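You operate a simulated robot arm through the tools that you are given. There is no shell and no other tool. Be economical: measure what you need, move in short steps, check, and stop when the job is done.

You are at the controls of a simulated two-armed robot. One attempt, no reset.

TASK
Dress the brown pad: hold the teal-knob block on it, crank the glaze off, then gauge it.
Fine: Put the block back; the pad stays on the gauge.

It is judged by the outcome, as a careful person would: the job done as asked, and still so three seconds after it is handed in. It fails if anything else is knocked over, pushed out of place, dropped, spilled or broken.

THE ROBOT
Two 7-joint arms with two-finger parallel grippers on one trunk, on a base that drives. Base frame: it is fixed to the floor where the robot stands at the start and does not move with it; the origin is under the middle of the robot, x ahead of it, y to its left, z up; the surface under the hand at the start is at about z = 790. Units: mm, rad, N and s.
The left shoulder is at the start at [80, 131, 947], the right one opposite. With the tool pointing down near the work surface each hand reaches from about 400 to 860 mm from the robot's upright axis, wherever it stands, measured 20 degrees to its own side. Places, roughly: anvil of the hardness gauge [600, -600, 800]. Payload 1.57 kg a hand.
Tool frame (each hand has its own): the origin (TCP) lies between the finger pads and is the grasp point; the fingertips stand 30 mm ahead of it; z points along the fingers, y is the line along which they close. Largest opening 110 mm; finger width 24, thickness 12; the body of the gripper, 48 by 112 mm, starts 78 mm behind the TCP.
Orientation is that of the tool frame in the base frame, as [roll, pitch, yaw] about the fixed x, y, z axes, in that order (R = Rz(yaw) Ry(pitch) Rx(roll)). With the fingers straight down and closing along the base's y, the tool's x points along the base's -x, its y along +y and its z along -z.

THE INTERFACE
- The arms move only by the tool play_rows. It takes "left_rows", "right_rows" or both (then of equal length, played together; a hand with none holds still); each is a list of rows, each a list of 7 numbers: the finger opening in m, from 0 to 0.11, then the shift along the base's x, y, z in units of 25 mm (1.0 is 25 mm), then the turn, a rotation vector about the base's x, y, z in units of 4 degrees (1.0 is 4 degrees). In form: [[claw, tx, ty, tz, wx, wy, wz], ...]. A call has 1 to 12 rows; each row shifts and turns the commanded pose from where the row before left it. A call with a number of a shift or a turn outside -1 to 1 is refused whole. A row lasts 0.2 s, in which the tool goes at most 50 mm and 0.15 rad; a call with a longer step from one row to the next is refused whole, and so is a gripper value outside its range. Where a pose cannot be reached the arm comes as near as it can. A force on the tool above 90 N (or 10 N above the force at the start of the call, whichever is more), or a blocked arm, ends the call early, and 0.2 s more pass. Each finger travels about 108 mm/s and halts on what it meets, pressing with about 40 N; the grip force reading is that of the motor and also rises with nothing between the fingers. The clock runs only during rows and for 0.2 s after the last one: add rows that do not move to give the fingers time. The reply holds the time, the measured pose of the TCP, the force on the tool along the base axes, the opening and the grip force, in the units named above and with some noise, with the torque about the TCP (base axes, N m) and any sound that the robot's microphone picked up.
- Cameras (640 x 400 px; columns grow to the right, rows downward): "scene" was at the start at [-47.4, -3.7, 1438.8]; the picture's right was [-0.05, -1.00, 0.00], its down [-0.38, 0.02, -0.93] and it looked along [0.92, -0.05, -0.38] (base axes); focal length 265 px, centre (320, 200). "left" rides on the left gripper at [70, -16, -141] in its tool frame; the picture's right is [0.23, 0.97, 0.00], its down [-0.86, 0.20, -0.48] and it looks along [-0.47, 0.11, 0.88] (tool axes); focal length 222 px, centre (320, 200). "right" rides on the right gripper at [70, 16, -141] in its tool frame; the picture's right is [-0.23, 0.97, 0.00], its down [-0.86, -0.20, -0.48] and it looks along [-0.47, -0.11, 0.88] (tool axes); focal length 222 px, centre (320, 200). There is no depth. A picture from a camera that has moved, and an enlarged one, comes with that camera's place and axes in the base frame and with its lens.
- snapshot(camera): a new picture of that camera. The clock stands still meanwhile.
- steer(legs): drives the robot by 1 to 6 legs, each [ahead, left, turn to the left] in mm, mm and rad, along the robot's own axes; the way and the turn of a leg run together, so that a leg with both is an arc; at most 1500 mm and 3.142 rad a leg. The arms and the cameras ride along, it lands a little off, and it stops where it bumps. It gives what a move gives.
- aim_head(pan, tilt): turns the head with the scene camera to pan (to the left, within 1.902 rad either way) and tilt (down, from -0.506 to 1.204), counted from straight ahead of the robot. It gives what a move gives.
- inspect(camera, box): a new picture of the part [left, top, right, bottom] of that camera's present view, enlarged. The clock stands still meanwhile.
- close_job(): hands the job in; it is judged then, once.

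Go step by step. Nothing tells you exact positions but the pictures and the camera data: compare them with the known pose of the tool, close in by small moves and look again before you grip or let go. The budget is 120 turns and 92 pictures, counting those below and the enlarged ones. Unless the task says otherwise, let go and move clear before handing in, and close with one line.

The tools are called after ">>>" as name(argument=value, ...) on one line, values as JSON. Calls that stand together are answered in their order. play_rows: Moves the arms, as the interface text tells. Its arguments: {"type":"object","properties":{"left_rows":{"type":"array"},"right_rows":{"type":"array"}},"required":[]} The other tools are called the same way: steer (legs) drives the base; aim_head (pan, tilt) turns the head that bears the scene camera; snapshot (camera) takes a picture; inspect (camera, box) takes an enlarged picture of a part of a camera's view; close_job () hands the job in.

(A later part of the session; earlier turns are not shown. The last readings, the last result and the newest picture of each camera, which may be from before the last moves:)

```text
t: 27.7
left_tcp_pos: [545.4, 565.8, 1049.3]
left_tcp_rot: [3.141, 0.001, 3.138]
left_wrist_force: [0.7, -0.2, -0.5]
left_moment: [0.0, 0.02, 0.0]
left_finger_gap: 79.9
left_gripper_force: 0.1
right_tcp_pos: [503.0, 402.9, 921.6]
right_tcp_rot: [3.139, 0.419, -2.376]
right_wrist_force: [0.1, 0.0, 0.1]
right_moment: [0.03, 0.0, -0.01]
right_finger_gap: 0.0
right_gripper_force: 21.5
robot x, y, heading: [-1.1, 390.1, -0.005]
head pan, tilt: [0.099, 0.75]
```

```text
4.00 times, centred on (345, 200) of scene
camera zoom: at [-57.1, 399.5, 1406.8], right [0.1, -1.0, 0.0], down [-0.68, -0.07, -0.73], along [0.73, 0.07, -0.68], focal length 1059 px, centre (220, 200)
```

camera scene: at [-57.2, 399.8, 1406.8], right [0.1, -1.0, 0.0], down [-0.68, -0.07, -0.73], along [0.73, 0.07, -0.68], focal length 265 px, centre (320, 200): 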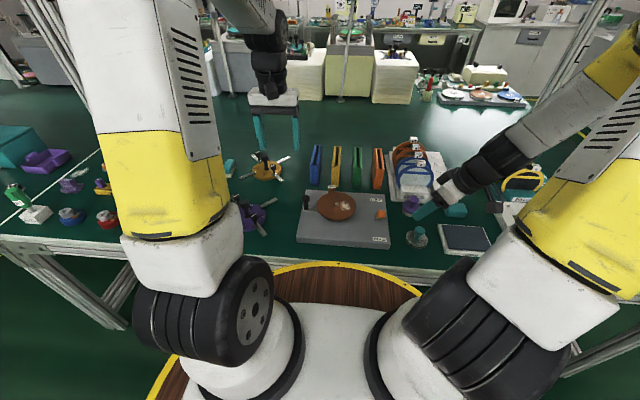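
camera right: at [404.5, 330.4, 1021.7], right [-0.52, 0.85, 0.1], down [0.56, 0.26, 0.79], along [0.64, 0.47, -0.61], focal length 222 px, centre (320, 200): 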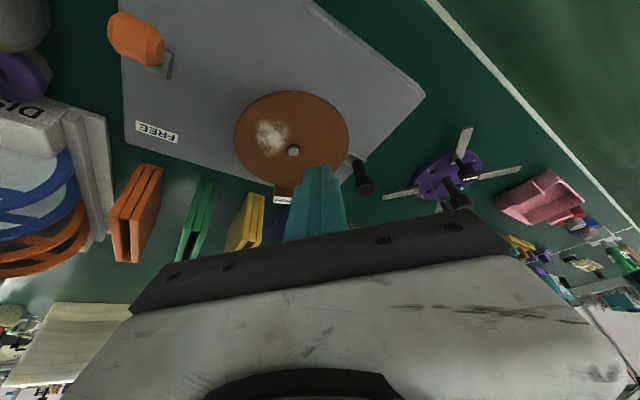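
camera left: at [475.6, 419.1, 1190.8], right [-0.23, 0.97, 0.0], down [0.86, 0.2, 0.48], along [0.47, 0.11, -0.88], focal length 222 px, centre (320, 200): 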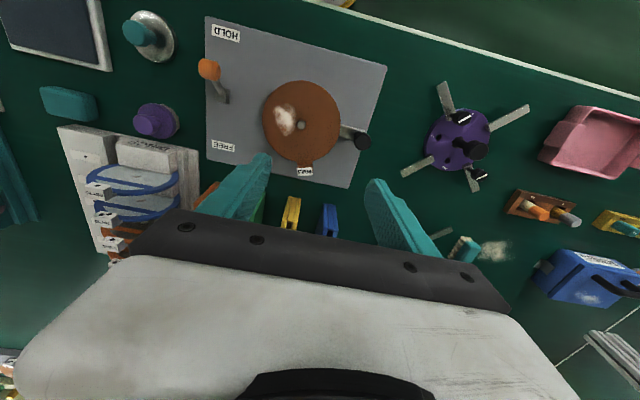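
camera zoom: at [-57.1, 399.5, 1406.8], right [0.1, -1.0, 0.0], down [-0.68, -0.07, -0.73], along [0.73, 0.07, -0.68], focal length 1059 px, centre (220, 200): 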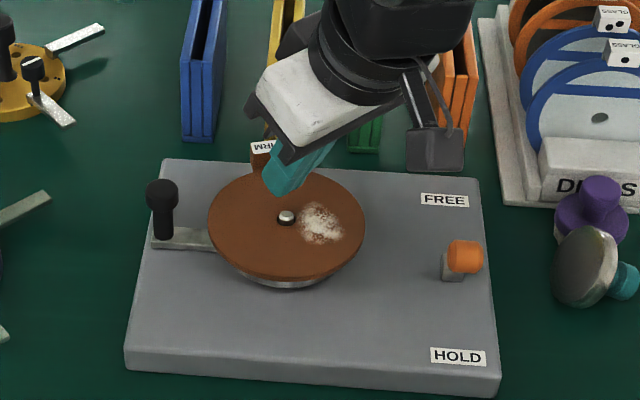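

The block slipped out when I began the sideways move and now lies on its side beside the purple one. I'll bring the right hand back above it and look closely before regripping more carefully.

>>> play_rows(right_rows=[[0.03, -0.5, -0.8, 1, -0.7, 0.72, 0], [0.08, -0.5, -1, 1, -0.7, 0.72, 0], [0.08, -0.5, -1, 1, -0.7, 0.72, 0], [0.08, -0.5, -1, 0.4, -0.7, 0.72, 0], [0.08, -0.2, -1, 0, -0.7, 0.72, 0], [0.08, -0.2, -1, 0, -0.7, 0.72, 0], [0.08, 0, -1, 0, 0, 0, 0], [0.08, 0, -1, 0, 0, 0, 0], [0.08, 0, -1, 0, 0, 0, 0], [0.08, 0, -0.5, 0, 0, 0, 0]])

>>> snapshot(camera="right")

>>> inspect(camera="scene", box=[390, 180, 460, 250])

```text
t: 29.9
left_tcp_pos: [546.1, 565.8, 1050.4]
left_tcp_rot: [-3.14, 0.0, 3.14]
left_wrist_force: [-0.1, -0.1, 0.1]
left_moment: [0.04, 0.0, -0.02]
left_finger_gap: 80.1
left_gripper_force: 0.1
right_tcp_pos: [443.6, 171.6, 1006.2]
right_tcp_rot: [-3.141, -0.001, -2.376]
right_wrist_force: [-0.2, 0.7, 0.4]
right_moment: [0.0, 0.02, -0.01]
right_finger_gap: 79.8
right_gripper_force: 0.0
robot x, y, heading: [1.3, 387.5, -0.0]
head pan, tilt: [0.099, 0.75]
```

```text
53 pictures are left
camera right: at [381.6, 134.0, 1147.2], right [-0.51, 0.86, 0.0], down [0.75, 0.45, 0.48], along [0.41, 0.24, -0.88], focal length 222 px, centre (320, 200)
```

right: 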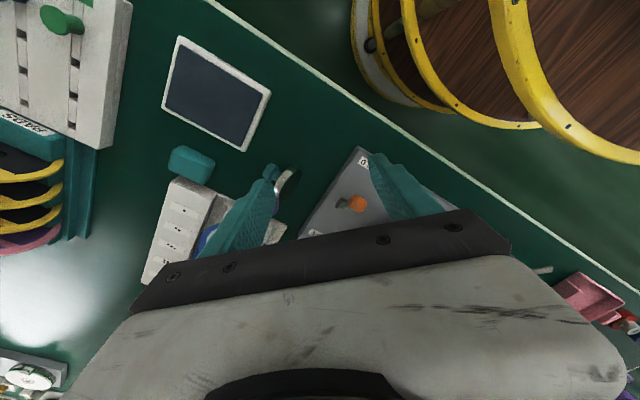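

```text
5.71 times, centred on (425, 215) of scene
camera zoom: at [-57.1, 399.9, 1406.8], right [0.1, -1.0, 0.0], down [-0.68, -0.07, -0.73], along [0.73, 0.07, -0.68], focal length 1513 px, centre (-280, 114)
```

zoom: 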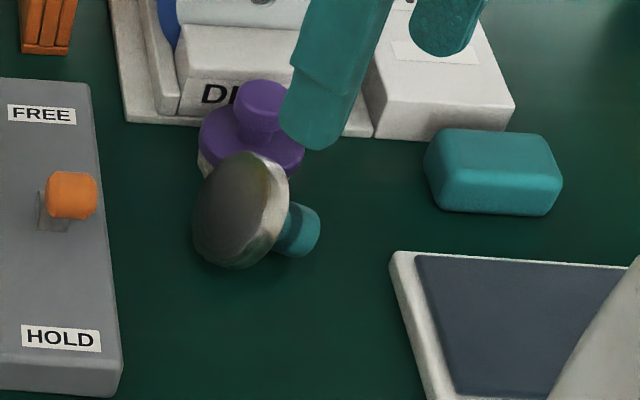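

The block lies with its knob toward −y (knob head ≈(527,145,807), disc ≈(524,177)). Plan: turn the hand so it closes along x, grip the knob, roll it up and settle it upright, as its weight sits low in the disc.

>>> play_rows(right_rows=[[0.08, 0.3, -0.1, -0.2, 0, 0, 1], [0.08, 0.3, -0.1, -0.2, 0, 0, 1], [0.08, 0.3, -0.1, -0.2, 0, 0, 1], [0.08, 0.3, -0.1, -0.2, 0, 0, 1], [0.06, 0.3, -0.1, -0.2, 0, 0, 1], [0.05, 0.3, -0.1, -0.2, 0, 0, 1], [0.045, 0.3, -0.1, -0.2, 0, 0, 1], [0.045, 0.3, -0.1, -0.2, 0, 0, 1], [0.045, 0.3, -0.1, -0.2, 0, 0, 1], [0.045, 0.3, -0.1, -0.2, 0, 0, 1], [0.045, 0.3, 0, -0.2, 0, 0, 1], [0.045, 0, 0, 0, 0, 0, 0.25]])

>>> play_rows(right_rows=[[0.045, 0, 0, -0.3, 1, 0, 0], [0.045, 0, 0, -0.3, 1, 0, 0], [0.045, 0, 0, -0.3, 1, 0, 0], [0.045, 0, 0, -0.3, 1, 0, 0]])

>>> snapshot(camera="right")

```text
t: 32.5
left_tcp_pos: [544.8, 565.4, 1051.3]
left_tcp_rot: [3.14, 0.0, 3.14]
left_wrist_force: [0.1, 0.0, 0.4]
left_moment: [-0.01, -0.01, 0.03]
left_finger_gap: 80.0
left_gripper_force: 0.1
right_tcp_pos: [524.9, 146.2, 953.6]
right_tcp_rot: [3.142, 0.0, -1.589]
right_wrist_force: [-0.1, -0.6, 0.5]
right_moment: [0.02, -0.02, -0.05]
right_finger_gap: 45.1
right_gripper_force: 0.0
robot x, y, heading: [-2.2, 392.3, -0.003]
head pan, tilt: [0.099, 0.75]
```

```text
t: 33.5
left_tcp_pos: [545.6, 566.0, 1049.7]
left_tcp_rot: [3.141, 0.002, 3.139]
left_wrist_force: [-0.1, -0.1, -0.4]
left_moment: [-0.04, 0.0, 0.01]
left_finger_gap: 79.7
left_gripper_force: 0.1
right_tcp_pos: [526.3, 146.1, 923.3]
right_tcp_rot: [3.137, 0.281, -1.592]
right_wrist_force: [0.0, -0.2, -0.1]
right_moment: [-0.04, 0.04, 0.03]
right_finger_gap: 45.3
right_gripper_force: 0.2
robot x, y, heading: [-0.2, 390.6, 0.001]
head pan, tilt: [0.099, 0.75]
```

```text
51 pictures are left
camera right: at [508.3, 40.3, 1038.3], right [-0.97, 0.24, 0.07], down [0.22, 0.69, 0.7], along [0.12, 0.69, -0.72], focal length 222 px, centre (320, 200)
```

right: 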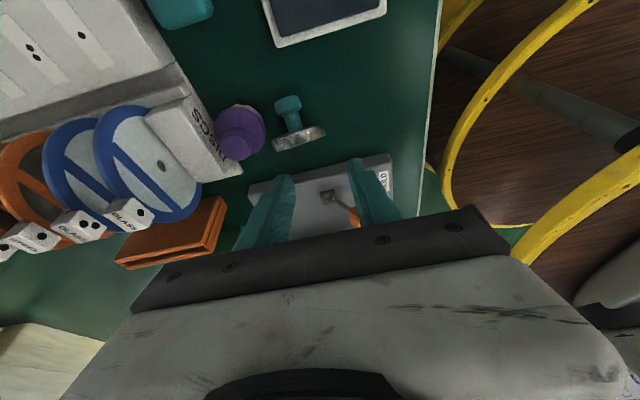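

Closing in gradually: an intermediate position above the knob, then another look.

>>> play_rows(right_rows=[[0.045, 0.15, -0.25, -0.6, 0, 0, 0], [0.045, 0.15, -0.25, -0.6, 0, 0, 0], [0.045, 0.1, -0.15, -0.6, 0, 0, 0]])

>>> snapshot(camera="right")

>>> inspect(camera="scene", box=[390, 180, 460, 250])

```text
t: 34.3
left_tcp_pos: [546.0, 565.0, 1049.3]
left_tcp_rot: [-3.141, 0.001, 3.141]
left_wrist_force: [0.4, 0.0, 0.6]
left_moment: [0.02, -0.01, 0.01]
left_finger_gap: 80.0
left_gripper_force: 0.0
right_tcp_pos: [536.4, 129.2, 876.4]
right_tcp_rot: [3.137, 0.278, -1.592]
right_wrist_force: [0.3, 0.8, -0.1]
right_moment: [-0.02, -0.02, 0.03]
right_finger_gap: 44.9
right_gripper_force: 0.2
robot x, y, heading: [-0.5, 389.3, -0.004]
head pan, tilt: [0.099, 0.75]
```

```text
50 pictures are left
camera right: at [518.0, 23.9, 993.0], right [-0.97, 0.24, 0.07], down [0.22, 0.69, 0.69], along [0.12, 0.69, -0.72], focal length 222 px, centre (320, 200)
```

right: 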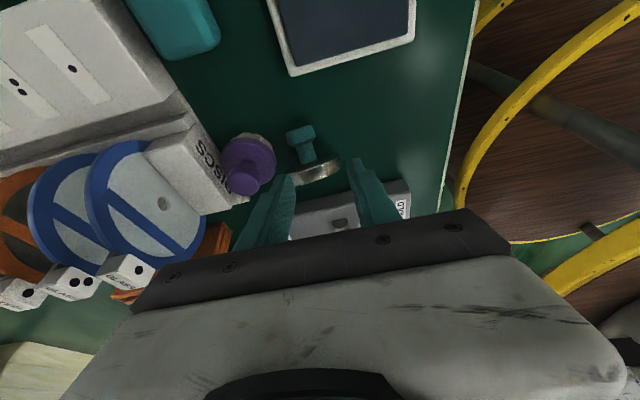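

```text
5.71 times, centred on (425, 215) of scene
camera zoom: at [-57.1, 399.8, 1406.8], right [0.1, -1.0, 0.0], down [-0.68, -0.07, -0.73], along [0.73, 0.07, -0.68], focal length 1513 px, centre (-280, 114)
```

zoom: 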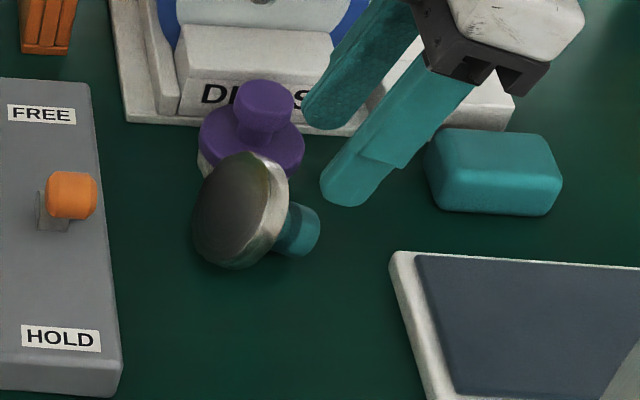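

Cross-checking both cameras shows the table is lower (~770), so my earlier grip was only on the top edge of the knob. The knob head is now ≈(549,132,789). Lowering part-way with a narrower opening.

>>> play_rows(right_rows=[[0.036, 0.25, -0.04, -0.4, 0, 0, 0], [0.036, 0.25, 0, -0.6, 0, 0, 0], [0.036, 0, 0, -0.6, 0, 0, 0]])

>>> inspect(camera="right", box=[220, 90, 420, 220])

>>> inspect(camera="scene", box=[390, 180, 460, 250])

```text
t: 35.1
left_tcp_pos: [545.4, 564.5, 1051.0]
left_tcp_rot: [3.14, 0.0, 3.141]
left_wrist_force: [-0.5, 0.2, -0.6]
left_moment: [0.02, 0.01, -0.01]
left_finger_gap: 79.9
left_gripper_force: 0.0
right_tcp_pos: [547.1, 129.0, 837.1]
right_tcp_rot: [3.135, 0.279, -1.593]
right_wrist_force: [0.0, -0.9, -0.7]
right_moment: [-0.01, -0.05, -0.02]
right_finger_gap: 36.0
right_gripper_force: 0.0
robot x, y, heading: [-4.3, 387.2, -0.002]
head pan, tilt: [0.099, 0.75]
```

```text
3.08 times, centred on (320, 155) of right
camera zoom: at [530.1, 23.3, 952.9], right [-0.97, 0.24, 0.07], down [0.22, 0.69, 0.69], along [0.12, 0.69, -0.72], focal length 684 px, centre (320, 338)
```

zoom: 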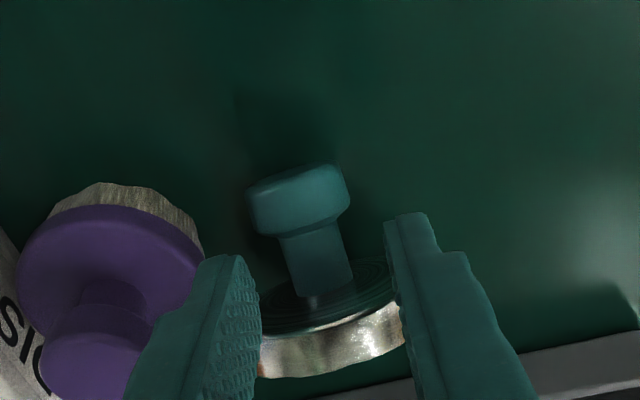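

```text
5.71 times, centred on (425, 215) of scene
camera zoom: at [-57.1, 399.8, 1406.8], right [0.1, -1.0, 0.0], down [-0.68, -0.07, -0.73], along [0.73, 0.07, -0.68], focal length 1513 px, centre (-280, 114)
```

zoom: 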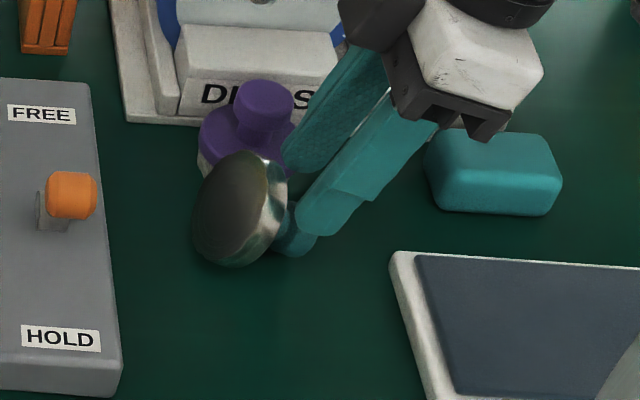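

Head centre now measures (550,125,790). Final approach and close.

>>> play_rows(right_rows=[[0.04, 0.12, -0.36, 0, 0, 0, 0], [0.04, 0, 0, -0.7, 0, 0, 0], [0.04, 0, 0, -0.5, 0, 0, 0], [0.02, 0, 0, 0, 0, 0, 0], [0.0, 0, 0, 0, 0, 0, 0], [0.0, 0, 0, 0, 0, 0, 0]])

>>> inspect(camera="right", box=[220, 90, 420, 220])

```text
t: 36.5
left_tcp_pos: [544.7, 566.3, 1049.9]
left_tcp_rot: [-3.142, -0.001, 3.14]
left_wrist_force: [-0.2, 0.1, -0.5]
left_moment: [0.0, -0.02, -0.02]
left_finger_gap: 79.8
left_gripper_force: 0.0
right_tcp_pos: [551.3, 120.5, 807.4]
right_tcp_rot: [3.137, 0.28, -1.592]
right_wrist_force: [-0.4, -1.0, 3.7]
right_moment: [-0.08, 0.04, 0.04]
right_finger_gap: 28.6
right_gripper_force: 38.2
robot x, y, heading: [0.2, 391.4, -0.001]
head pan, tilt: [0.099, 0.75]
```

```text
3.08 times, centred on (320, 155) of right
camera zoom: at [533.0, 14.0, 923.2], right [-0.97, 0.24, 0.07], down [0.22, 0.69, 0.69], along [0.12, 0.69, -0.72], focal length 684 px, centre (320, 338)
```

zoom: 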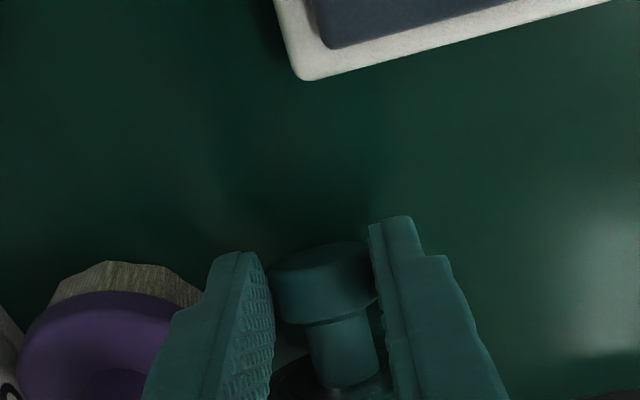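

Firm grip. Lifting slowly, away from the purple block.

>>> play_rows(right_rows=[[0, -0.05, 0, 0.15, 0, 0, 0], [0, -0.1, 0, 0.3, 0, 0, 0], [0, -0.2, -0.1, 0.4, 0, 0, 0], [0, -0.2, -0.1, 0.5, 0, 0, 0], [0, -0.2, -0.1, 0.5, 0, 0, 0], [0, -0.2, -0.1, 0.5, 0, 0, 0], [0, -0.2, -0.1, 0.4, 0, 0, 0], [0, -0.2, -0.1, 0.3, 0, 0, 0]])

>>> play_rows(right_rows=[[0, 0, 0, 0.1, -0.5, 0, 0], [0, 0, 0, 0.1, -0.8, 0, 0], [0, 0, 0, 0.1, -1, 0, 0], [0, 0, 0, 0.1, -1, 0, 0], [0, 0, 0, 0.1, -1, 0, 0], [0, 0, 0, 0.1, -1, 0, 0], [0, 0, 0, 0.1, -1, 0, 0], [0, 0, 0, 0.1, -1, 0, 0]])

>>> snapshot(camera="scene")

```text
t: 38.3
left_tcp_pos: [545.4, 565.3, 1049.8]
left_tcp_rot: [3.14, 0.0, 3.14]
left_wrist_force: [-0.1, 0.0, 0.6]
left_moment: [0.0, 0.01, -0.04]
left_finger_gap: 80.0
left_gripper_force: 0.2
right_tcp_pos: [519.4, 105.1, 882.9]
right_tcp_rot: [3.136, 0.278, -1.592]
right_wrist_force: [-0.7, -0.1, -2.8]
right_moment: [-0.11, 0.01, -0.01]
right_finger_gap: 28.4
right_gripper_force: 38.6
robot x, y, heading: [1.2, 396.3, -0.001]
head pan, tilt: [0.099, 0.75]
```

```text
t: 40.1
left_tcp_pos: [545.8, 566.1, 1049.8]
left_tcp_rot: [3.141, -0.001, 3.139]
left_wrist_force: [0.8, -0.4, -0.6]
left_moment: [0.03, -0.03, 0.0]
left_finger_gap: 79.9
left_gripper_force: 0.1
right_tcp_pos: [518.1, 105.5, 903.6]
right_tcp_rot: [-3.138, -0.23, -1.592]
right_wrist_force: [-0.5, 0.4, -3.6]
right_moment: [-0.06, 0.01, -0.04]
right_finger_gap: 28.1
right_gripper_force: 38.2
robot x, y, heading: [0.8, 392.0, -0.004]
head pan, tilt: [0.099, 0.75]
```

```text
45 pictures are left
camera scene: at [-57.0, 399.5, 1406.8], right [0.1, -1.0, 0.0], down [-0.68, -0.07, -0.73], along [0.73, 0.07, -0.68], focal length 265 px, centre (320, 200)
```

scene: 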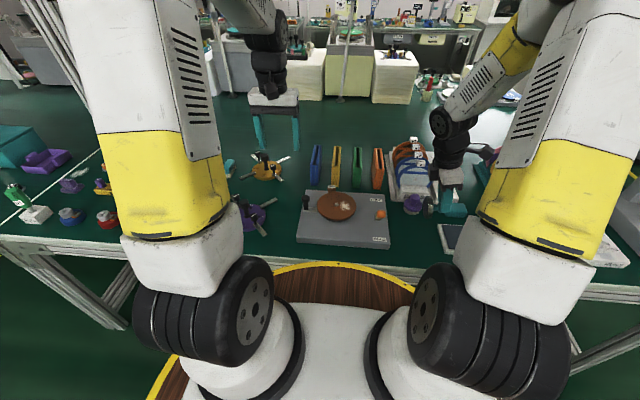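

Still held. Continuing the roll-up.

>>> play_rows(right_rows=[[0, -0.2, 0, 0.1, -0.8, 0, 0], [0, -0.2, 0, 0.1, -1, 0, 0], [0, -0.2, 0, 0.1, -1, 0, 0], [0, -0.2, 0, 0.1, -1, 0, 0], [0, -0.2, 0, 0.1, -1, 0, 0], [0, -0.2, 0, 0.1, -1, 0, 0], [0, -0.2, 0, 0, -1, 0, 0], [0, -0.2, 0, 0, -1, 0, 0], [0, 0, 0, 0, -1, 0, 0]])

>>> inspect(camera="scene", box=[370, 140, 490, 260])

>>> snapshot(camera="right")

```text
t: 42.1
left_tcp_pos: [546.9, 566.6, 1050.0]
left_tcp_rot: [-3.141, -0.001, 3.139]
left_wrist_force: [0.1, 0.0, -0.7]
left_moment: [0.02, 0.02, -0.01]
left_finger_gap: 80.0
left_gripper_force: 0.2
right_tcp_pos: [476.8, 104.1, 917.5]
right_tcp_rot: [-3.119, -0.845, -1.6]
right_wrist_force: [1.1, 0.5, -2.7]
right_moment: [0.03, 0.01, 0.0]
right_finger_gap: 27.8
right_gripper_force: 38.1
robot x, y, heading: [-1.6, 389.7, -0.002]
head pan, tilt: [0.099, 0.75]
```

```text
3.33 times, centred on (430, 200) of scene
camera zoom: at [-57.0, 399.6, 1406.8], right [0.1, -1.0, 0.0], down [-0.68, -0.07, -0.73], along [0.73, 0.07, -0.68], focal length 883 px, centre (-47, 200)
```

zoom: 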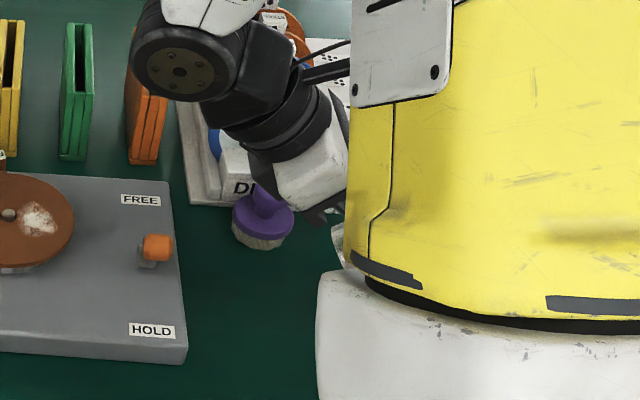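

```text
43 pictures are left
camera right: at [459.5, 164.7, 1063.2], right [-0.97, 0.16, -0.18], down [0.22, 0.92, -0.32], along [0.12, -0.35, -0.93], focal length 222 px, centre (320, 200)
```

right: 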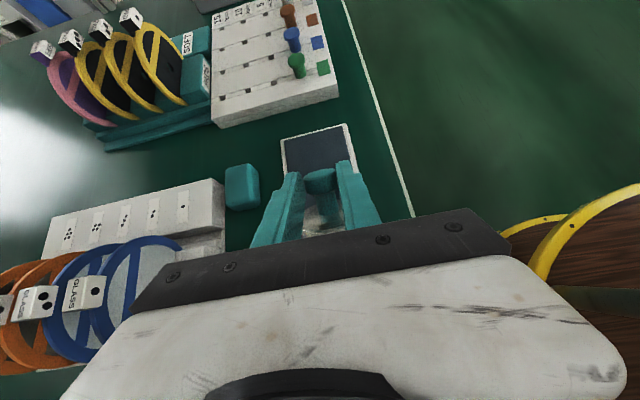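

The block is held with its disc down at a tilt. Lowering it over its original spot (≈(472,154)) until the disc edge touches.

>>> play_rows(right_rows=[[0, 0, 0.18, -0.37, 0, 0, 0], [0, 0, 0.18, -0.37, 0, 0, 0], [0, 0, 0.18, -0.37, 0, 0, 0], [0, 0, 0.18, -0.37, 0, 0, 0], [0, 0, 0.18, -0.37, 0, 0, 0], [0, 0, 0.18, -0.37, 0, 0, 0], [0, 0, 0.18, -0.37, 0, 0, 0], [0, 0, 0.18, -0.2, 0, 0, 0]])

>>> snapshot(camera="right")

```text
t: 43.9
left_tcp_pos: [546.8, 564.3, 1049.8]
left_tcp_rot: [3.141, 0.0, 3.139]
left_wrist_force: [0.8, 0.1, -0.8]
left_moment: [0.07, 0.02, 0.02]
left_finger_gap: 80.2
left_gripper_force: 0.0
right_tcp_pos: [477.5, 140.5, 848.6]
right_tcp_rot: [-3.118, -0.845, -1.601]
right_wrist_force: [0.2, -0.5, -2.6]
right_moment: [-0.03, -0.02, -0.02]
right_finger_gap: 27.9
right_gripper_force: 38.1
robot x, y, heading: [1.3, 390.4, -0.002]
head pan, tilt: [0.099, 0.75]
```

```text
42 pictures are left
camera right: at [460.1, 200.9, 993.8], right [-0.97, 0.16, -0.18], down [0.22, 0.92, -0.32], along [0.12, -0.35, -0.93], focal length 222 px, centre (320, 200)
```

right: 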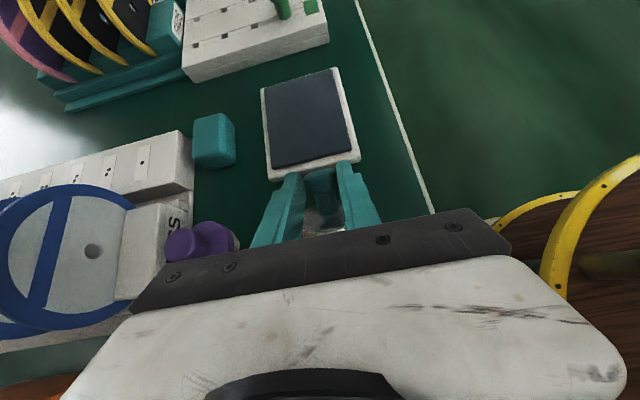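

Lowering in small steps until contact shows in the force.

>>> play_rows(right_rows=[[0, 0, 0, -0.12, 0, 0, 0], [0, 0, 0, -0.12, 0, 0, 0], [0, 0, 0, -0.12, 0, 0, 0], [0, 0, 0, -0.12, 0, 0, 0]])

>>> inspect(camera="right", box=[240, 130, 400, 240])

```text
t: 44.9
left_tcp_pos: [544.9, 566.6, 1050.6]
left_tcp_rot: [3.141, 0.0, 3.139]
left_wrist_force: [0.0, -0.5, -0.1]
left_moment: [-0.02, 0.0, 0.01]
left_finger_gap: 80.0
left_gripper_force: 0.0
right_tcp_pos: [478.4, 141.3, 839.9]
right_tcp_rot: [-3.112, -0.851, -1.606]
right_wrist_force: [-1.2, 7.9, 42.1]
right_moment: [0.18, 0.29, 0.02]
right_finger_gap: 28.3
right_gripper_force: 38.5
robot x, y, heading: [-1.6, 390.4, 0.002]
head pan, tilt: [0.099, 0.75]
```

```text
3.64 times, centred on (320, 185) of right
camera zoom: at [459.9, 201.4, 984.5], right [-0.97, 0.16, -0.19], down [0.22, 0.92, -0.32], along [0.12, -0.35, -0.93], focal length 808 px, centre (320, 254)
```

zoom: 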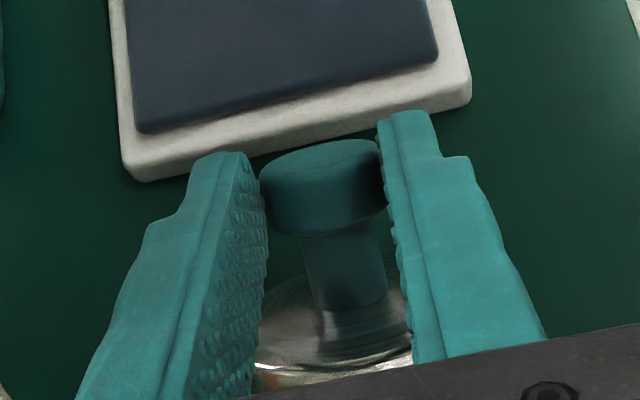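

Disc edge is on the table. Rolling it flat by moving the knob over +y and slightly down.

>>> play_rows(right_rows=[[0, 0, 0, 0.12, 0, 0, 0], [0, 0, 0.2, 0, -0.5, 0, 0], [0, 0, 0.2, -0.02, -0.5, 0, 0], [0, 0, 0.2, -0.06, -0.5, 0, 0], [0, 0, 0.2, -0.08, -0.5, 0, 0]])

>>> inspect(camera="right", box=[240, 130, 400, 240])

```text
t: 46.1
left_tcp_pos: [544.8, 563.6, 1049.0]
left_tcp_rot: [-3.141, 0.0, 3.139]
left_wrist_force: [-0.1, 0.0, 0.2]
left_moment: [0.01, 0.01, 0.01]
left_finger_gap: 79.9
left_gripper_force: 0.1
right_tcp_pos: [475.5, 157.6, 838.1]
right_tcp_rot: [-3.106, -0.99, -1.621]
right_wrist_force: [-8.1, -27.1, 43.9]
right_moment: [5.55, -0.96, 0.32]
right_finger_gap: 28.0
right_gripper_force: 38.0
robot x, y, heading: [-1.4, 395.3, 0.001]
head pan, tilt: [0.099, 0.75]
```

```text
3.64 times, centred on (320, 185) of right
camera zoom: at [458.3, 237.5, 973.1], right [-0.97, 0.14, -0.21], down [0.22, 0.87, -0.45], along [0.12, -0.48, -0.87], focal length 808 px, centre (320, 254)
```

zoom: 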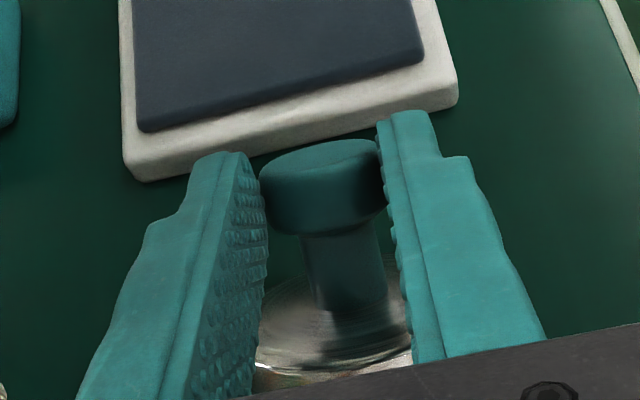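

A large torque: the hand's body seems to be touching the lever side. Backing off immediately and moving away from it.

>>> play_rows(right_rows=[[0, 0, -0.1, 0.5, 0.5, 0, 0], [0, 0, -0.5, 0.3, 0.5, 0, 0], [0, 0, -0.5, 0, 0, 0, 0]])

>>> inspect(camera="scene", box=[280, 150, 480, 270])

```text
t: 46.9
left_tcp_pos: [546.5, 565.0, 1049.9]
left_tcp_rot: [-3.139, 0.0, 3.141]
left_wrist_force: [0.0, -0.1, 0.7]
left_moment: [-0.01, -0.01, 0.02]
left_finger_gap: 80.0
left_gripper_force: 0.2
right_tcp_pos: [478.0, 134.0, 855.0]
right_tcp_rot: [-3.117, -0.912, -1.602]
right_wrist_force: [0.6, 0.3, -2.2]
right_moment: [0.0, 0.04, -0.03]
right_finger_gap: 28.1
right_gripper_force: 37.8
robot x, y, heading: [-0.1, 388.5, 0.001]
head pan, tilt: [0.099, 0.75]
```

```text
3.20 times, centred on (380, 210) of scene
camera zoom: at [-56.9, 400.0, 1406.8], right [0.1, -1.0, 0.0], down [-0.68, -0.07, -0.73], along [0.73, 0.07, -0.68], focal length 848 px, centre (128, 168)
```

zoom: 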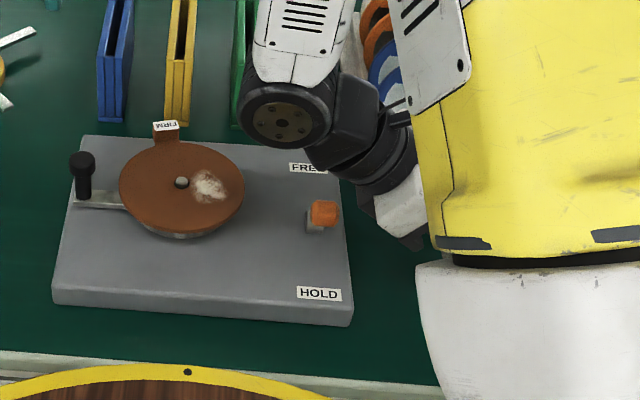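

Clear now, nothing displaced. Lowering to touch, then easing the grip so the disc settles flat.

>>> play_rows(right_rows=[[0, 0, 0, -0.2, 0, 0, 0], [0, 0, 0, -0.2, 0, 0, 0], [0, 0, 0, -0.1, 0, 0, 0]])

```text
t: 47.7
left_tcp_pos: [545.6, 565.8, 1049.9]
left_tcp_rot: [-3.141, 0.0, 3.14]
left_wrist_force: [0.4, -0.2, -0.7]
left_moment: [0.02, 0.02, 0.0]
left_finger_gap: 80.1
left_gripper_force: 0.2
right_tcp_pos: [477.2, 134.5, 843.9]
right_tcp_rot: [-3.114, -0.914, -1.604]
right_wrist_force: [0.9, 0.6, -3.5]
right_moment: [0.02, -0.01, 0.0]
right_finger_gap: 27.9
right_gripper_force: 37.9
robot x, y, heading: [-0.0, 391.1, -0.003]
head pan, tilt: [0.099, 0.75]
```

>>> play_rows(right_rows=[[0, 0, 0, -0.1, 0, 0, 0], [0, 0, 0, -0.1, 0, 0, 0]])

```text
t: 48.3
left_tcp_pos: [544.9, 565.0, 1049.3]
left_tcp_rot: [-3.141, 0.0, 3.141]
left_wrist_force: [-0.2, 0.2, -0.2]
left_moment: [-0.01, -0.01, 0.02]
left_finger_gap: 79.9
left_gripper_force: 0.1
right_tcp_pos: [477.7, 133.2, 839.9]
right_tcp_rot: [-3.113, -0.916, -1.604]
right_wrist_force: [-2.1, 3.2, 11.2]
right_moment: [0.1, 0.18, -0.02]
right_finger_gap: 28.0
right_gripper_force: 38.5
robot x, y, heading: [0.0, 391.2, 0.001]
head pan, tilt: [0.099, 0.75]
```

Contact (11 N). A small roll in +y, then open the fingers slightly.

>>> play_rows(right_rows=[[0, 0, 0.2, 0, 0, 0, 0], [0, 0, 0.2, -0.02, 0, 0, 0], [0.03, 0, 0, 0, 0, 0, 0], [0.032, 0, 0, 0, 0, 0, 0], [0.036, 0, 0, 0, 0, 0, 0]])

>>> inspect(camera="right", box=[240, 130, 400, 240])

```text
t: 49.5
left_tcp_pos: [545.6, 566.5, 1050.0]
left_tcp_rot: [-3.141, -0.001, 3.141]
left_wrist_force: [0.3, -0.6, -0.7]
left_moment: [0.01, 0.0, -0.02]
left_finger_gap: 80.4
left_gripper_force: 0.0
right_tcp_pos: [477.7, 145.1, 836.9]
right_tcp_rot: [-3.115, -0.914, -1.602]
right_wrist_force: [0.3, -0.5, 0.1]
right_moment: [0.01, 0.01, -0.02]
right_finger_gap: 36.2
right_gripper_force: 0.1
robot x, y, heading: [-2.1, 390.1, -0.004]
head pan, tilt: [0.099, 0.75]
```

```text
3.64 times, centred on (320, 185) of right
camera zoom: at [459.7, 213.0, 978.4], right [-0.97, 0.15, -0.2], down [0.22, 0.9, -0.38], along [0.12, -0.41, -0.9], focal length 808 px, centre (320, 254)
```

zoom: 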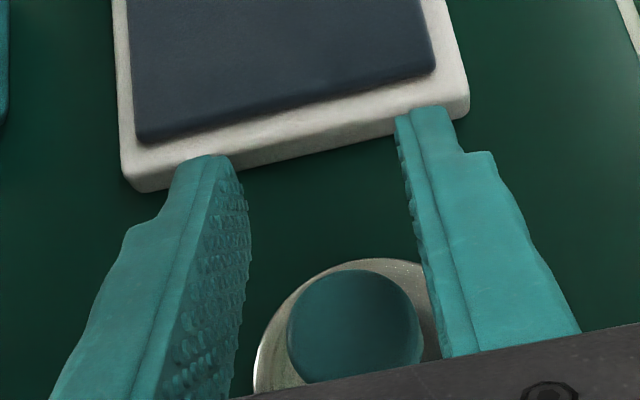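

The block is upright again. Opening, rising straight up, and returning the hand to vertical.

>>> play_rows(right_rows=[[0.05, 0, 0, 0.3, 0, 0, 0], [0.07, 0, 0, 1, 0, 0, 0], [0.07, 0, 0, 1, 0, 0, 0], [0.07, 0, 0, 1, 0.5, 0, 0], [0.07, 0, 0, 1, 1, 0, 0], [0.07, 0, 0, 1, 1, 0, 0], [0.07, 0, 0, 0, 1, 0, 0], [0.07, 0, 0, 0, 1, 0, 0], [0.07, 0, 0, 0, 1, 0, 0], [0.07, 0, 0, 0, 1, 0, 0], [0.07, 0, 0, 0, 1, 0, 0], [0.07, 0, 0, 0, 1, 0, 0]])

>>> play_rows(right_rows=[[0.07, 0, 0, 0, 1, 0, 0], [0.07, 0, 0, 0, 1, 0, 0], [0.07, 0, 0, 0, 1, 0, 0], [0.07, 0, 0, 0, 1, 0, 0], [0.07, 0, 0, 0, 0.6, 0, 0], [0.07, 0, 0, 0, 0, 0, -1], [0.07, 0, 0, 0, 0, 0, -1], [0.07, 0, 0, 0, 0, 0, -1], [0.07, 0, 0, 0, 0, 0, -1], [0.07, 0, 0, 0, 0, 0, -1], [0.07, 0, 0, 0, 0, 0, -1], [0.07, 0, 0, 0, 0, 0, -1]])

>>> snapshot(camera="right")

>>> inspect(camera="scene", box=[280, 150, 480, 270])

```text
t: 52.1
left_tcp_pos: [545.9, 566.3, 1050.0]
left_tcp_rot: [3.14, -0.003, 3.141]
left_wrist_force: [-0.1, -0.1, -0.5]
left_moment: [-0.01, -0.01, -0.03]
left_finger_gap: 79.6
left_gripper_force: 0.1
right_tcp_pos: [477.7, 143.5, 970.0]
right_tcp_rot: [-3.136, -0.32, -1.59]
right_wrist_force: [0.5, -0.9, 0.5]
right_moment: [-0.01, 0.01, 0.0]
right_finger_gap: 70.0
right_gripper_force: 0.1
robot x, y, heading: [-3.7, 388.7, -0.001]
head pan, tilt: [0.099, 0.75]
```

```text
t: 54.7
left_tcp_pos: [546.0, 566.0, 1050.2]
left_tcp_rot: [3.141, 0.0, 3.14]
left_wrist_force: [0.8, -0.6, 0.5]
left_moment: [-0.02, 0.01, 0.01]
left_finger_gap: 80.0
left_gripper_force: 0.0
right_tcp_pos: [477.6, 143.4, 970.4]
right_tcp_rot: [-3.141, -0.001, -2.082]
right_wrist_force: [0.3, 0.5, 0.5]
right_moment: [0.01, 0.0, -0.01]
right_finger_gap: 70.0
right_gripper_force: 0.0
robot x, y, heading: [1.0, 389.3, -0.002]
head pan, tilt: [0.099, 0.75]
```

```text
37 pictures are left
camera right: at [429.1, 90.3, 1111.1], right [-0.74, 0.67, 0.0], down [0.59, 0.65, 0.48], along [0.32, 0.35, -0.88], focal length 222 px, centre (320, 200)
```

right: 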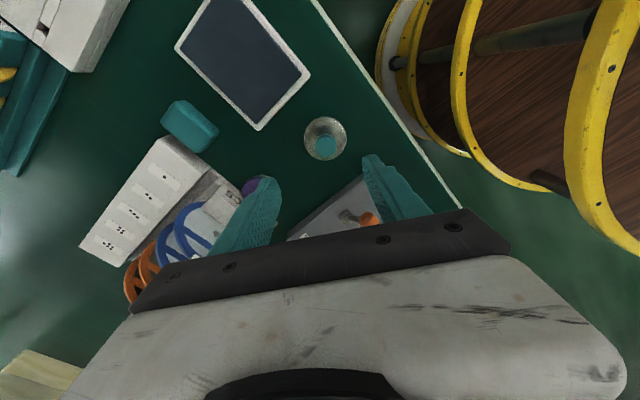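

```text
3.20 times, centred on (380, 210) of scene
camera zoom: at [-57.0, 399.8, 1406.8], right [0.1, -1.0, 0.0], down [-0.68, -0.07, -0.73], along [0.73, 0.07, -0.68], focal length 848 px, centre (128, 168)
```

zoom: 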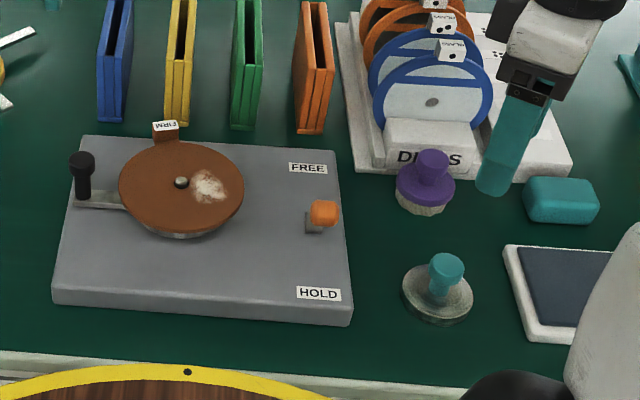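

The block stands almost exactly in its original spot. Now regrip properly: yaw/tilt the hand again and go in with the knob head at the TCP (z≈813).

>>> play_rows(right_rows=[[0.07, -0.05, 0.1, -0.5, 0, 0, -1], [0.07, -0.05, 0.1, -0.5, 0, 0, -1], [0.07, -0.05, 0.1, -0.5, 0, 0, -1], [0.07, 0, 0, -0.5, 0, 0, -1], [0.07, 0, 0, -0.5, 0.7, -0.72, 0], [0.07, 0, 0, -0.5, 0.7, -0.72, 0], [0.07, 0, 0, -0.5, 0.7, -0.72, 0], [0.07, 0, 0, -0.5, 0.7, -0.72, 0], [0.07, 0, 0, -0.3, 0.7, -0.72, 0], [0.07, 0, 0, -0.2, 0, 0, 0]])

>>> inspect(camera="right", box=[220, 90, 420, 220])

```text
t: 56.9
left_tcp_pos: [545.8, 566.0, 1050.2]
left_tcp_rot: [-3.141, 0.001, 3.14]
left_wrist_force: [0.5, -0.1, -0.1]
left_moment: [0.0, -0.02, -0.01]
left_finger_gap: 79.9
left_gripper_force: 0.1
right_tcp_pos: [475.0, 151.2, 857.9]
right_tcp_rot: [-3.138, 0.352, -2.359]
right_wrist_force: [0.0, 0.5, -0.1]
right_moment: [0.02, -0.02, 0.02]
right_finger_gap: 70.2
right_gripper_force: 0.1
robot x, y, heading: [2.5, 387.9, 0.001]
head pan, tilt: [0.099, 0.75]
```

```text
3.08 times, centred on (320, 155) of right
camera zoom: at [381.0, 82.6, 966.4], right [-0.54, 0.84, 0.07], down [0.59, 0.31, 0.74], along [0.6, 0.44, -0.66], focal length 684 px, centre (320, 338)
```

zoom: 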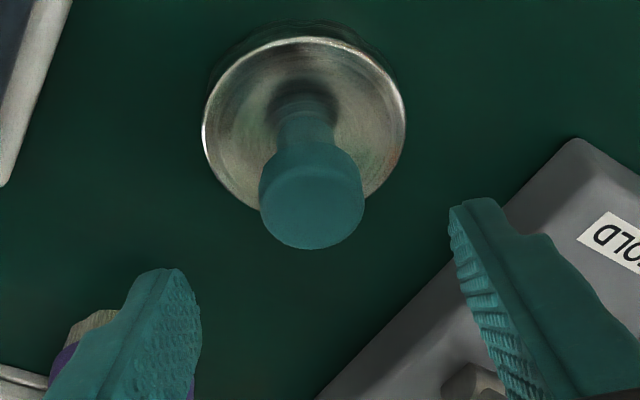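

Knob top measured at (471,151,819). Descending onto it and closing.

>>> play_rows(right_rows=[[0.06, -0.18, -0.04, -0.5, 0, 0, 0], [0.06, 0, 0, -0.7, 0, 0, 0], [0.06, 0, 0, -0.56, 0, 0, 0], [0.03, 0, 0, 0, 0, 0, 0], [0.0, 0, 0, 0, 0, 0, 0], [0.0, 0, 0, 0, 0, 0, 0], [0.0, 0, 0, 0, 0, 0, 0]])

>>> inspect(camera="right", box=[220, 90, 420, 220])

```text
t: 58.5
left_tcp_pos: [545.9, 564.9, 1050.5]
left_tcp_rot: [-3.141, 0.0, 3.14]
left_wrist_force: [-0.5, -0.6, -0.6]
left_moment: [0.01, 0.0, -0.03]
left_finger_gap: 80.2
left_gripper_force: 0.0
right_tcp_pos: [469.8, 150.7, 814.0]
right_tcp_rot: [-3.138, 0.352, -2.358]
right_wrist_force: [1.0, -0.8, -0.8]
right_moment: [0.08, -0.08, -0.03]
right_finger_gap: 29.2
right_gripper_force: 39.0
robot x, y, heading: [2.1, 391.1, -0.002]
head pan, tilt: [0.099, 0.75]
```

```text
3.08 times, centred on (320, 155) of right
camera zoom: at [376.9, 81.8, 922.3], right [-0.54, 0.84, 0.07], down [0.59, 0.31, 0.74], along [0.6, 0.44, -0.66], focal length 684 px, centre (320, 338)
```

zoom: 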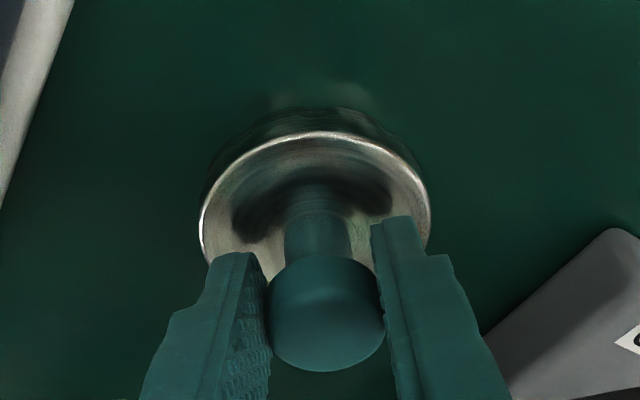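

Deeper grip (29 mm). Lifting slowly, with gentle ramps this time.

>>> play_rows(right_rows=[[0, 0, 0, 0.15, 0, 0, 0], [0, 0, 0, 0.3, 0, 0, 0], [0, 0, 0, 0.5, 0, 0, 0], [0, 0, 0, 0.6, 0, 0, 0], [0, 0, 0, 0.6, 0, 0, 0], [0, 0, 0, 0.6, 0, 0, 0], [0, 0, 0, 0.6, 0, 0, 0], [0, 0, 0, 0.6, 0, 0, 0], [0, 0, 0, 0.4, 0, 0, 0], [0, 0, 0, 0.2, 0, 0, 0]])

>>> play_rows(right_rows=[[0, 0.02, 0.15, 0, 0, 0, 0], [0, 0.04, 0.3, 0, 0, 0, 0], [0, 0.06, 0.45, 0, 0, 0, 0], [0, 0.08, 0.5, 0, 0, 0, 0], [0, 0.08, 0.5, 0, 0, 0, 0], [0, 0.08, 0.5, 0, 0, 0, 0], [0, 0.08, 0.5, 0, 0, 0, 0], [0, 0.08, 0.5, 0, 0, 0, 0], [0, 0.08, 0.5, 0, 0, 0, 0], [0, 0.08, 0.5, 0, 0, 0, 0], [0, 0.08, 0.5, 0, 0, 0, 0], [0, 0.08, 0.4, 0, 0, 0, 0]])

```text
t: 60.7
left_tcp_pos: [546.0, 565.5, 1050.2]
left_tcp_rot: [-3.141, 0.001, 3.14]
left_wrist_force: [0.5, 0.5, 0.4]
left_moment: [0.03, 0.03, -0.01]
left_finger_gap: 80.2
left_gripper_force: 0.0
right_tcp_pos: [469.1, 149.3, 927.9]
right_tcp_rot: [-3.138, 0.352, -2.358]
right_wrist_force: [-0.1, 0.4, -3.0]
right_moment: [-0.03, 0.02, -0.01]
right_finger_gap: 29.1
right_gripper_force: 38.9
robot x, y, heading: [2.9, 396.0, -0.001]
head pan, tilt: [0.099, 0.75]
```

```text
t: 63.3
left_tcp_pos: [546.0, 565.5, 1050.8]
left_tcp_rot: [-3.141, 0.0, 3.138]
left_wrist_force: [0.5, -0.2, -0.9]
left_moment: [0.03, -0.03, 0.02]
left_finger_gap: 80.0
left_gripper_force: 0.1
right_tcp_pos: [491.6, 282.5, 928.1]
right_tcp_rot: [-3.139, 0.353, -2.358]
right_wrist_force: [0.1, 0.9, -3.3]
right_moment: [0.0, 0.03, 0.01]
right_finger_gap: 29.1
right_gripper_force: 38.6
robot x, y, heading: [4.8, 390.2, -0.002]
head pan, tilt: [0.099, 0.75]
```

Still secure. Continuing to above the pad's near side.

>>> play_rows(right_rows=[[0, 0.03, 0.25, 0, 0, 0, 0], [0, 0.06, 0.5, 0, 0, 0, 0], [0, 0.07, 0.5, 0, 0, 0, 0], [0, 0.07, 0.5, 0, 0, 0, 0], [0, 0.07, 0.5, 0, 0, 0, 0], [0, 0.07, 0.5, 0, 0, 0, 0], [0, 0.07, 0.5, 0, 0, 0, 0], [0, 0.06, 0.5, 0, 0, 0, 0], [0, 0.06, 0.5, 0, 0, 0, 0], [0, 0.05, 0.45, 0, 0, 0, 0], [0, 0.03, 0.25, 0, 0, 0, 0]])

>>> snapshot(camera="right")

>>> inspect(camera="scene", box=[275, 140, 405, 260])

```text
t: 65.7
left_tcp_pos: [545.9, 565.8, 1049.6]
left_tcp_rot: [-3.14, 0.0, 3.139]
left_wrist_force: [-0.1, 0.6, -0.3]
left_moment: [0.01, -0.01, -0.04]
left_finger_gap: 79.7
left_gripper_force: 0.0
right_tcp_pos: [507.3, 406.0, 926.8]
right_tcp_rot: [-3.138, 0.349, -2.357]
right_wrist_force: [0.0, 0.7, -2.8]
right_moment: [-0.02, 0.02, 0.0]
right_finger_gap: 29.2
right_gripper_force: 39.1
robot x, y, heading: [1.3, 387.9, 0.001]
head pan, tilt: [0.099, 0.75]
```

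```text
33 pictures are left
camera right: at [413.9, 337.4, 1036.0], right [-0.54, 0.84, 0.07], down [0.59, 0.31, 0.74], along [0.6, 0.44, -0.66], focal length 222 px, centre (320, 200)
```

right: 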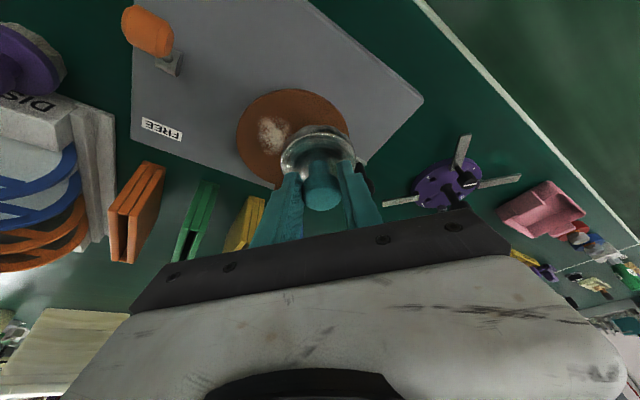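

```text
3.33 times, centred on (340, 200) of scene
camera zoom: at [-57.0, 399.7, 1406.8], right [0.1, -1.0, 0.0], down [-0.68, -0.07, -0.73], along [0.73, 0.07, -0.68], focal length 883 px, centre (253, 200)
```

zoom: 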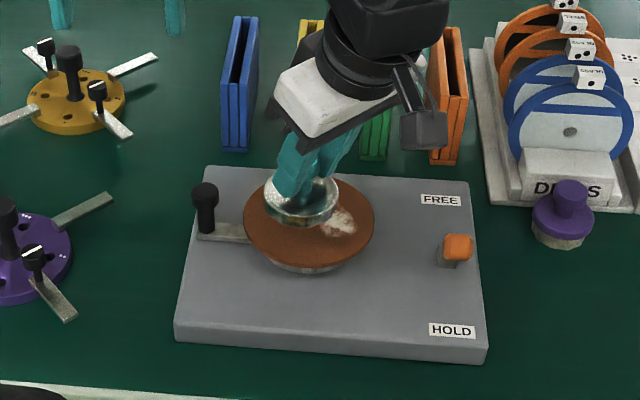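

Block is over the near half of the pad. Lowering gently until contact.

>>> play_rows(right_rows=[[0, 0.02, 0.04, -0.3, 0, 0, 0], [0, 0, 0, -0.5, 0, 0, 0], [0, 0, 0, -0.5, 0, 0, 0], [0, 0, 0, -0.5, 0, 0, 0], [0, 0, 0, -0.3, 0, 0, 0], [0, 0, 0, -0.2, 0, 0, 0]])

>>> inspect(camera="scene", box=[285, 170, 365, 230])

>>> inspect(camera="right", box=[200, 60, 440, 220])

```text
t: 67.1
left_tcp_pos: [545.4, 564.5, 1051.7]
left_tcp_rot: [3.141, 0.001, 3.137]
left_wrist_force: [-0.6, 0.1, -0.1]
left_moment: [0.0, -0.02, 0.02]
left_finger_gap: 79.8
left_gripper_force: 0.1
right_tcp_pos: [510.0, 410.9, 879.4]
right_tcp_rot: [-3.13, 0.369, -2.35]
right_wrist_force: [-4.6, -0.5, 23.1]
right_moment: [-0.23, -0.66, -0.08]
right_finger_gap: 30.0
right_gripper_force: 39.7
robot x, y, heading: [-3.1, 392.3, -0.001]
head pan, tilt: [0.099, 0.75]
stopped in row 6 (right hand): the force on the tool passed its limit at 104 N (the readings are from after the stop); the commanded pose is now the measured one
```

```text
6.67 times, centred on (325, 200) of scene
camera zoom: at [-58.4, 399.7, 1406.7], right [0.1, -1.0, 0.0], down [-0.68, -0.07, -0.73], along [0.73, 0.07, -0.68], focal length 1766 px, centre (287, 200)
```

zoom: 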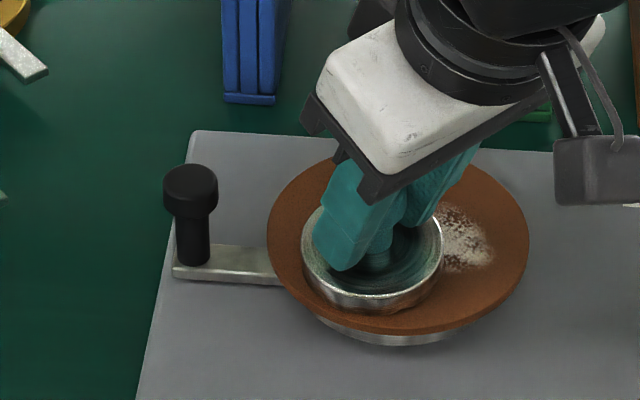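

```text
2.50 times, centred on (320, 140) of right
camera zoom: at [415.9, 340.8, 985.2], right [-0.54, 0.84, 0.07], down [0.58, 0.31, 0.76], along [0.61, 0.45, -0.65], focal length 555 px, centre (320, 350)
```

zoom: 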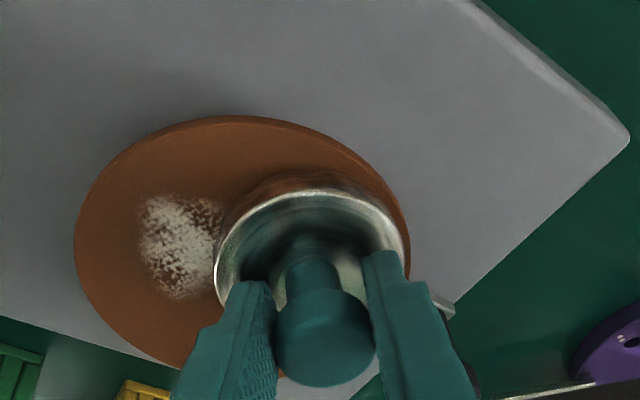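

The block landed on the centre pin (contact higher and offset: the pad is taller than I assumed, so its true centre is ≈(528,396)). Lifting and shifting the block outward.

>>> play_rows(right_rows=[[0, 0, 0, 0.3, 0, 0, 0], [0, -0.2, -0.15, 0.3, 0, 0, 0], [0, -0.35, -0.25, 0, 0, 0, 0], [0, -0.2, -0.2, 0, 0, -0.25, 0], [0, 0, 0, 0, 0, 0, 0]])

>>> inspect(camera="scene", box=[285, 170, 365, 230])

>>> inspect(camera="right", box=[200, 60, 440, 220])

```text
t: 68.3
left_tcp_pos: [545.1, 565.6, 1050.6]
left_tcp_rot: [3.14, 0.002, 3.137]
left_wrist_force: [0.2, 0.2, -0.2]
left_moment: [-0.01, -0.01, -0.02]
left_finger_gap: 80.0
left_gripper_force: 0.0
right_tcp_pos: [490.2, 394.1, 893.0]
right_tcp_rot: [-3.118, 0.374, -2.348]
right_wrist_force: [0.4, 0.0, -2.6]
right_moment: [-0.01, 0.03, 0.02]
right_finger_gap: 29.1
right_gripper_force: 39.2
robot x, y, heading: [0.1, 387.9, -0.003]
head pan, tilt: [0.099, 0.75]
```

```text
6.67 times, centred on (325, 200) of scene
camera zoom: at [-57.3, 399.8, 1406.8], right [0.1, -1.0, 0.0], down [-0.68, -0.07, -0.73], along [0.73, 0.07, -0.68], focal length 1766 px, centre (287, 200)
```

zoom: 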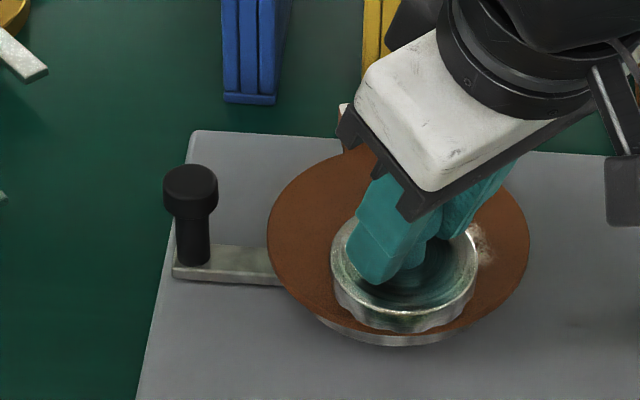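

```text
2.50 times, centred on (320, 140) of right
camera zoom: at [394.6, 325.4, 997.6], right [-0.54, 0.84, 0.06], down [0.57, 0.31, 0.76], along [0.62, 0.45, -0.64], focal length 555 px, centre (320, 350)
```

zoom: 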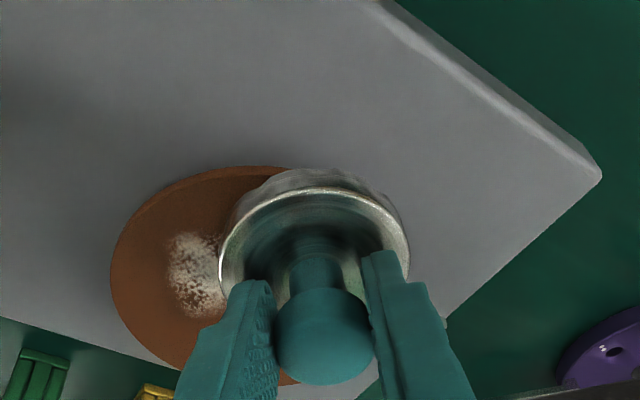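

Block is now clear of the pin, on the −x side. Lowering in 2 mm steps.

>>> play_rows(right_rows=[[0, -0.06, 0, -0.2, 0, 0, 0], [0, 0, 0, -0.2, 0, 0, 0], [0, 0, 0, -0.1, 0, 0, 0], [0, 0, 0, -0.08, 0, 0, 0]])

```text
t: 69.3
left_tcp_pos: [545.5, 564.0, 1050.3]
left_tcp_rot: [-3.141, 0.001, 3.138]
left_wrist_force: [0.5, 0.1, -0.2]
left_moment: [0.0, 0.01, 0.0]
left_finger_gap: 79.9
left_gripper_force: 0.1
right_tcp_pos: [490.1, 395.2, 876.7]
right_tcp_rot: [-3.118, 0.376, -2.349]
right_wrist_force: [-0.4, 0.3, -0.8]
right_moment: [-0.04, 0.05, 0.02]
right_finger_gap: 29.2
right_gripper_force: 39.1
robot x, y, heading: [1.8, 386.8, 0.002]
head pan, tilt: [0.099, 0.75]
```

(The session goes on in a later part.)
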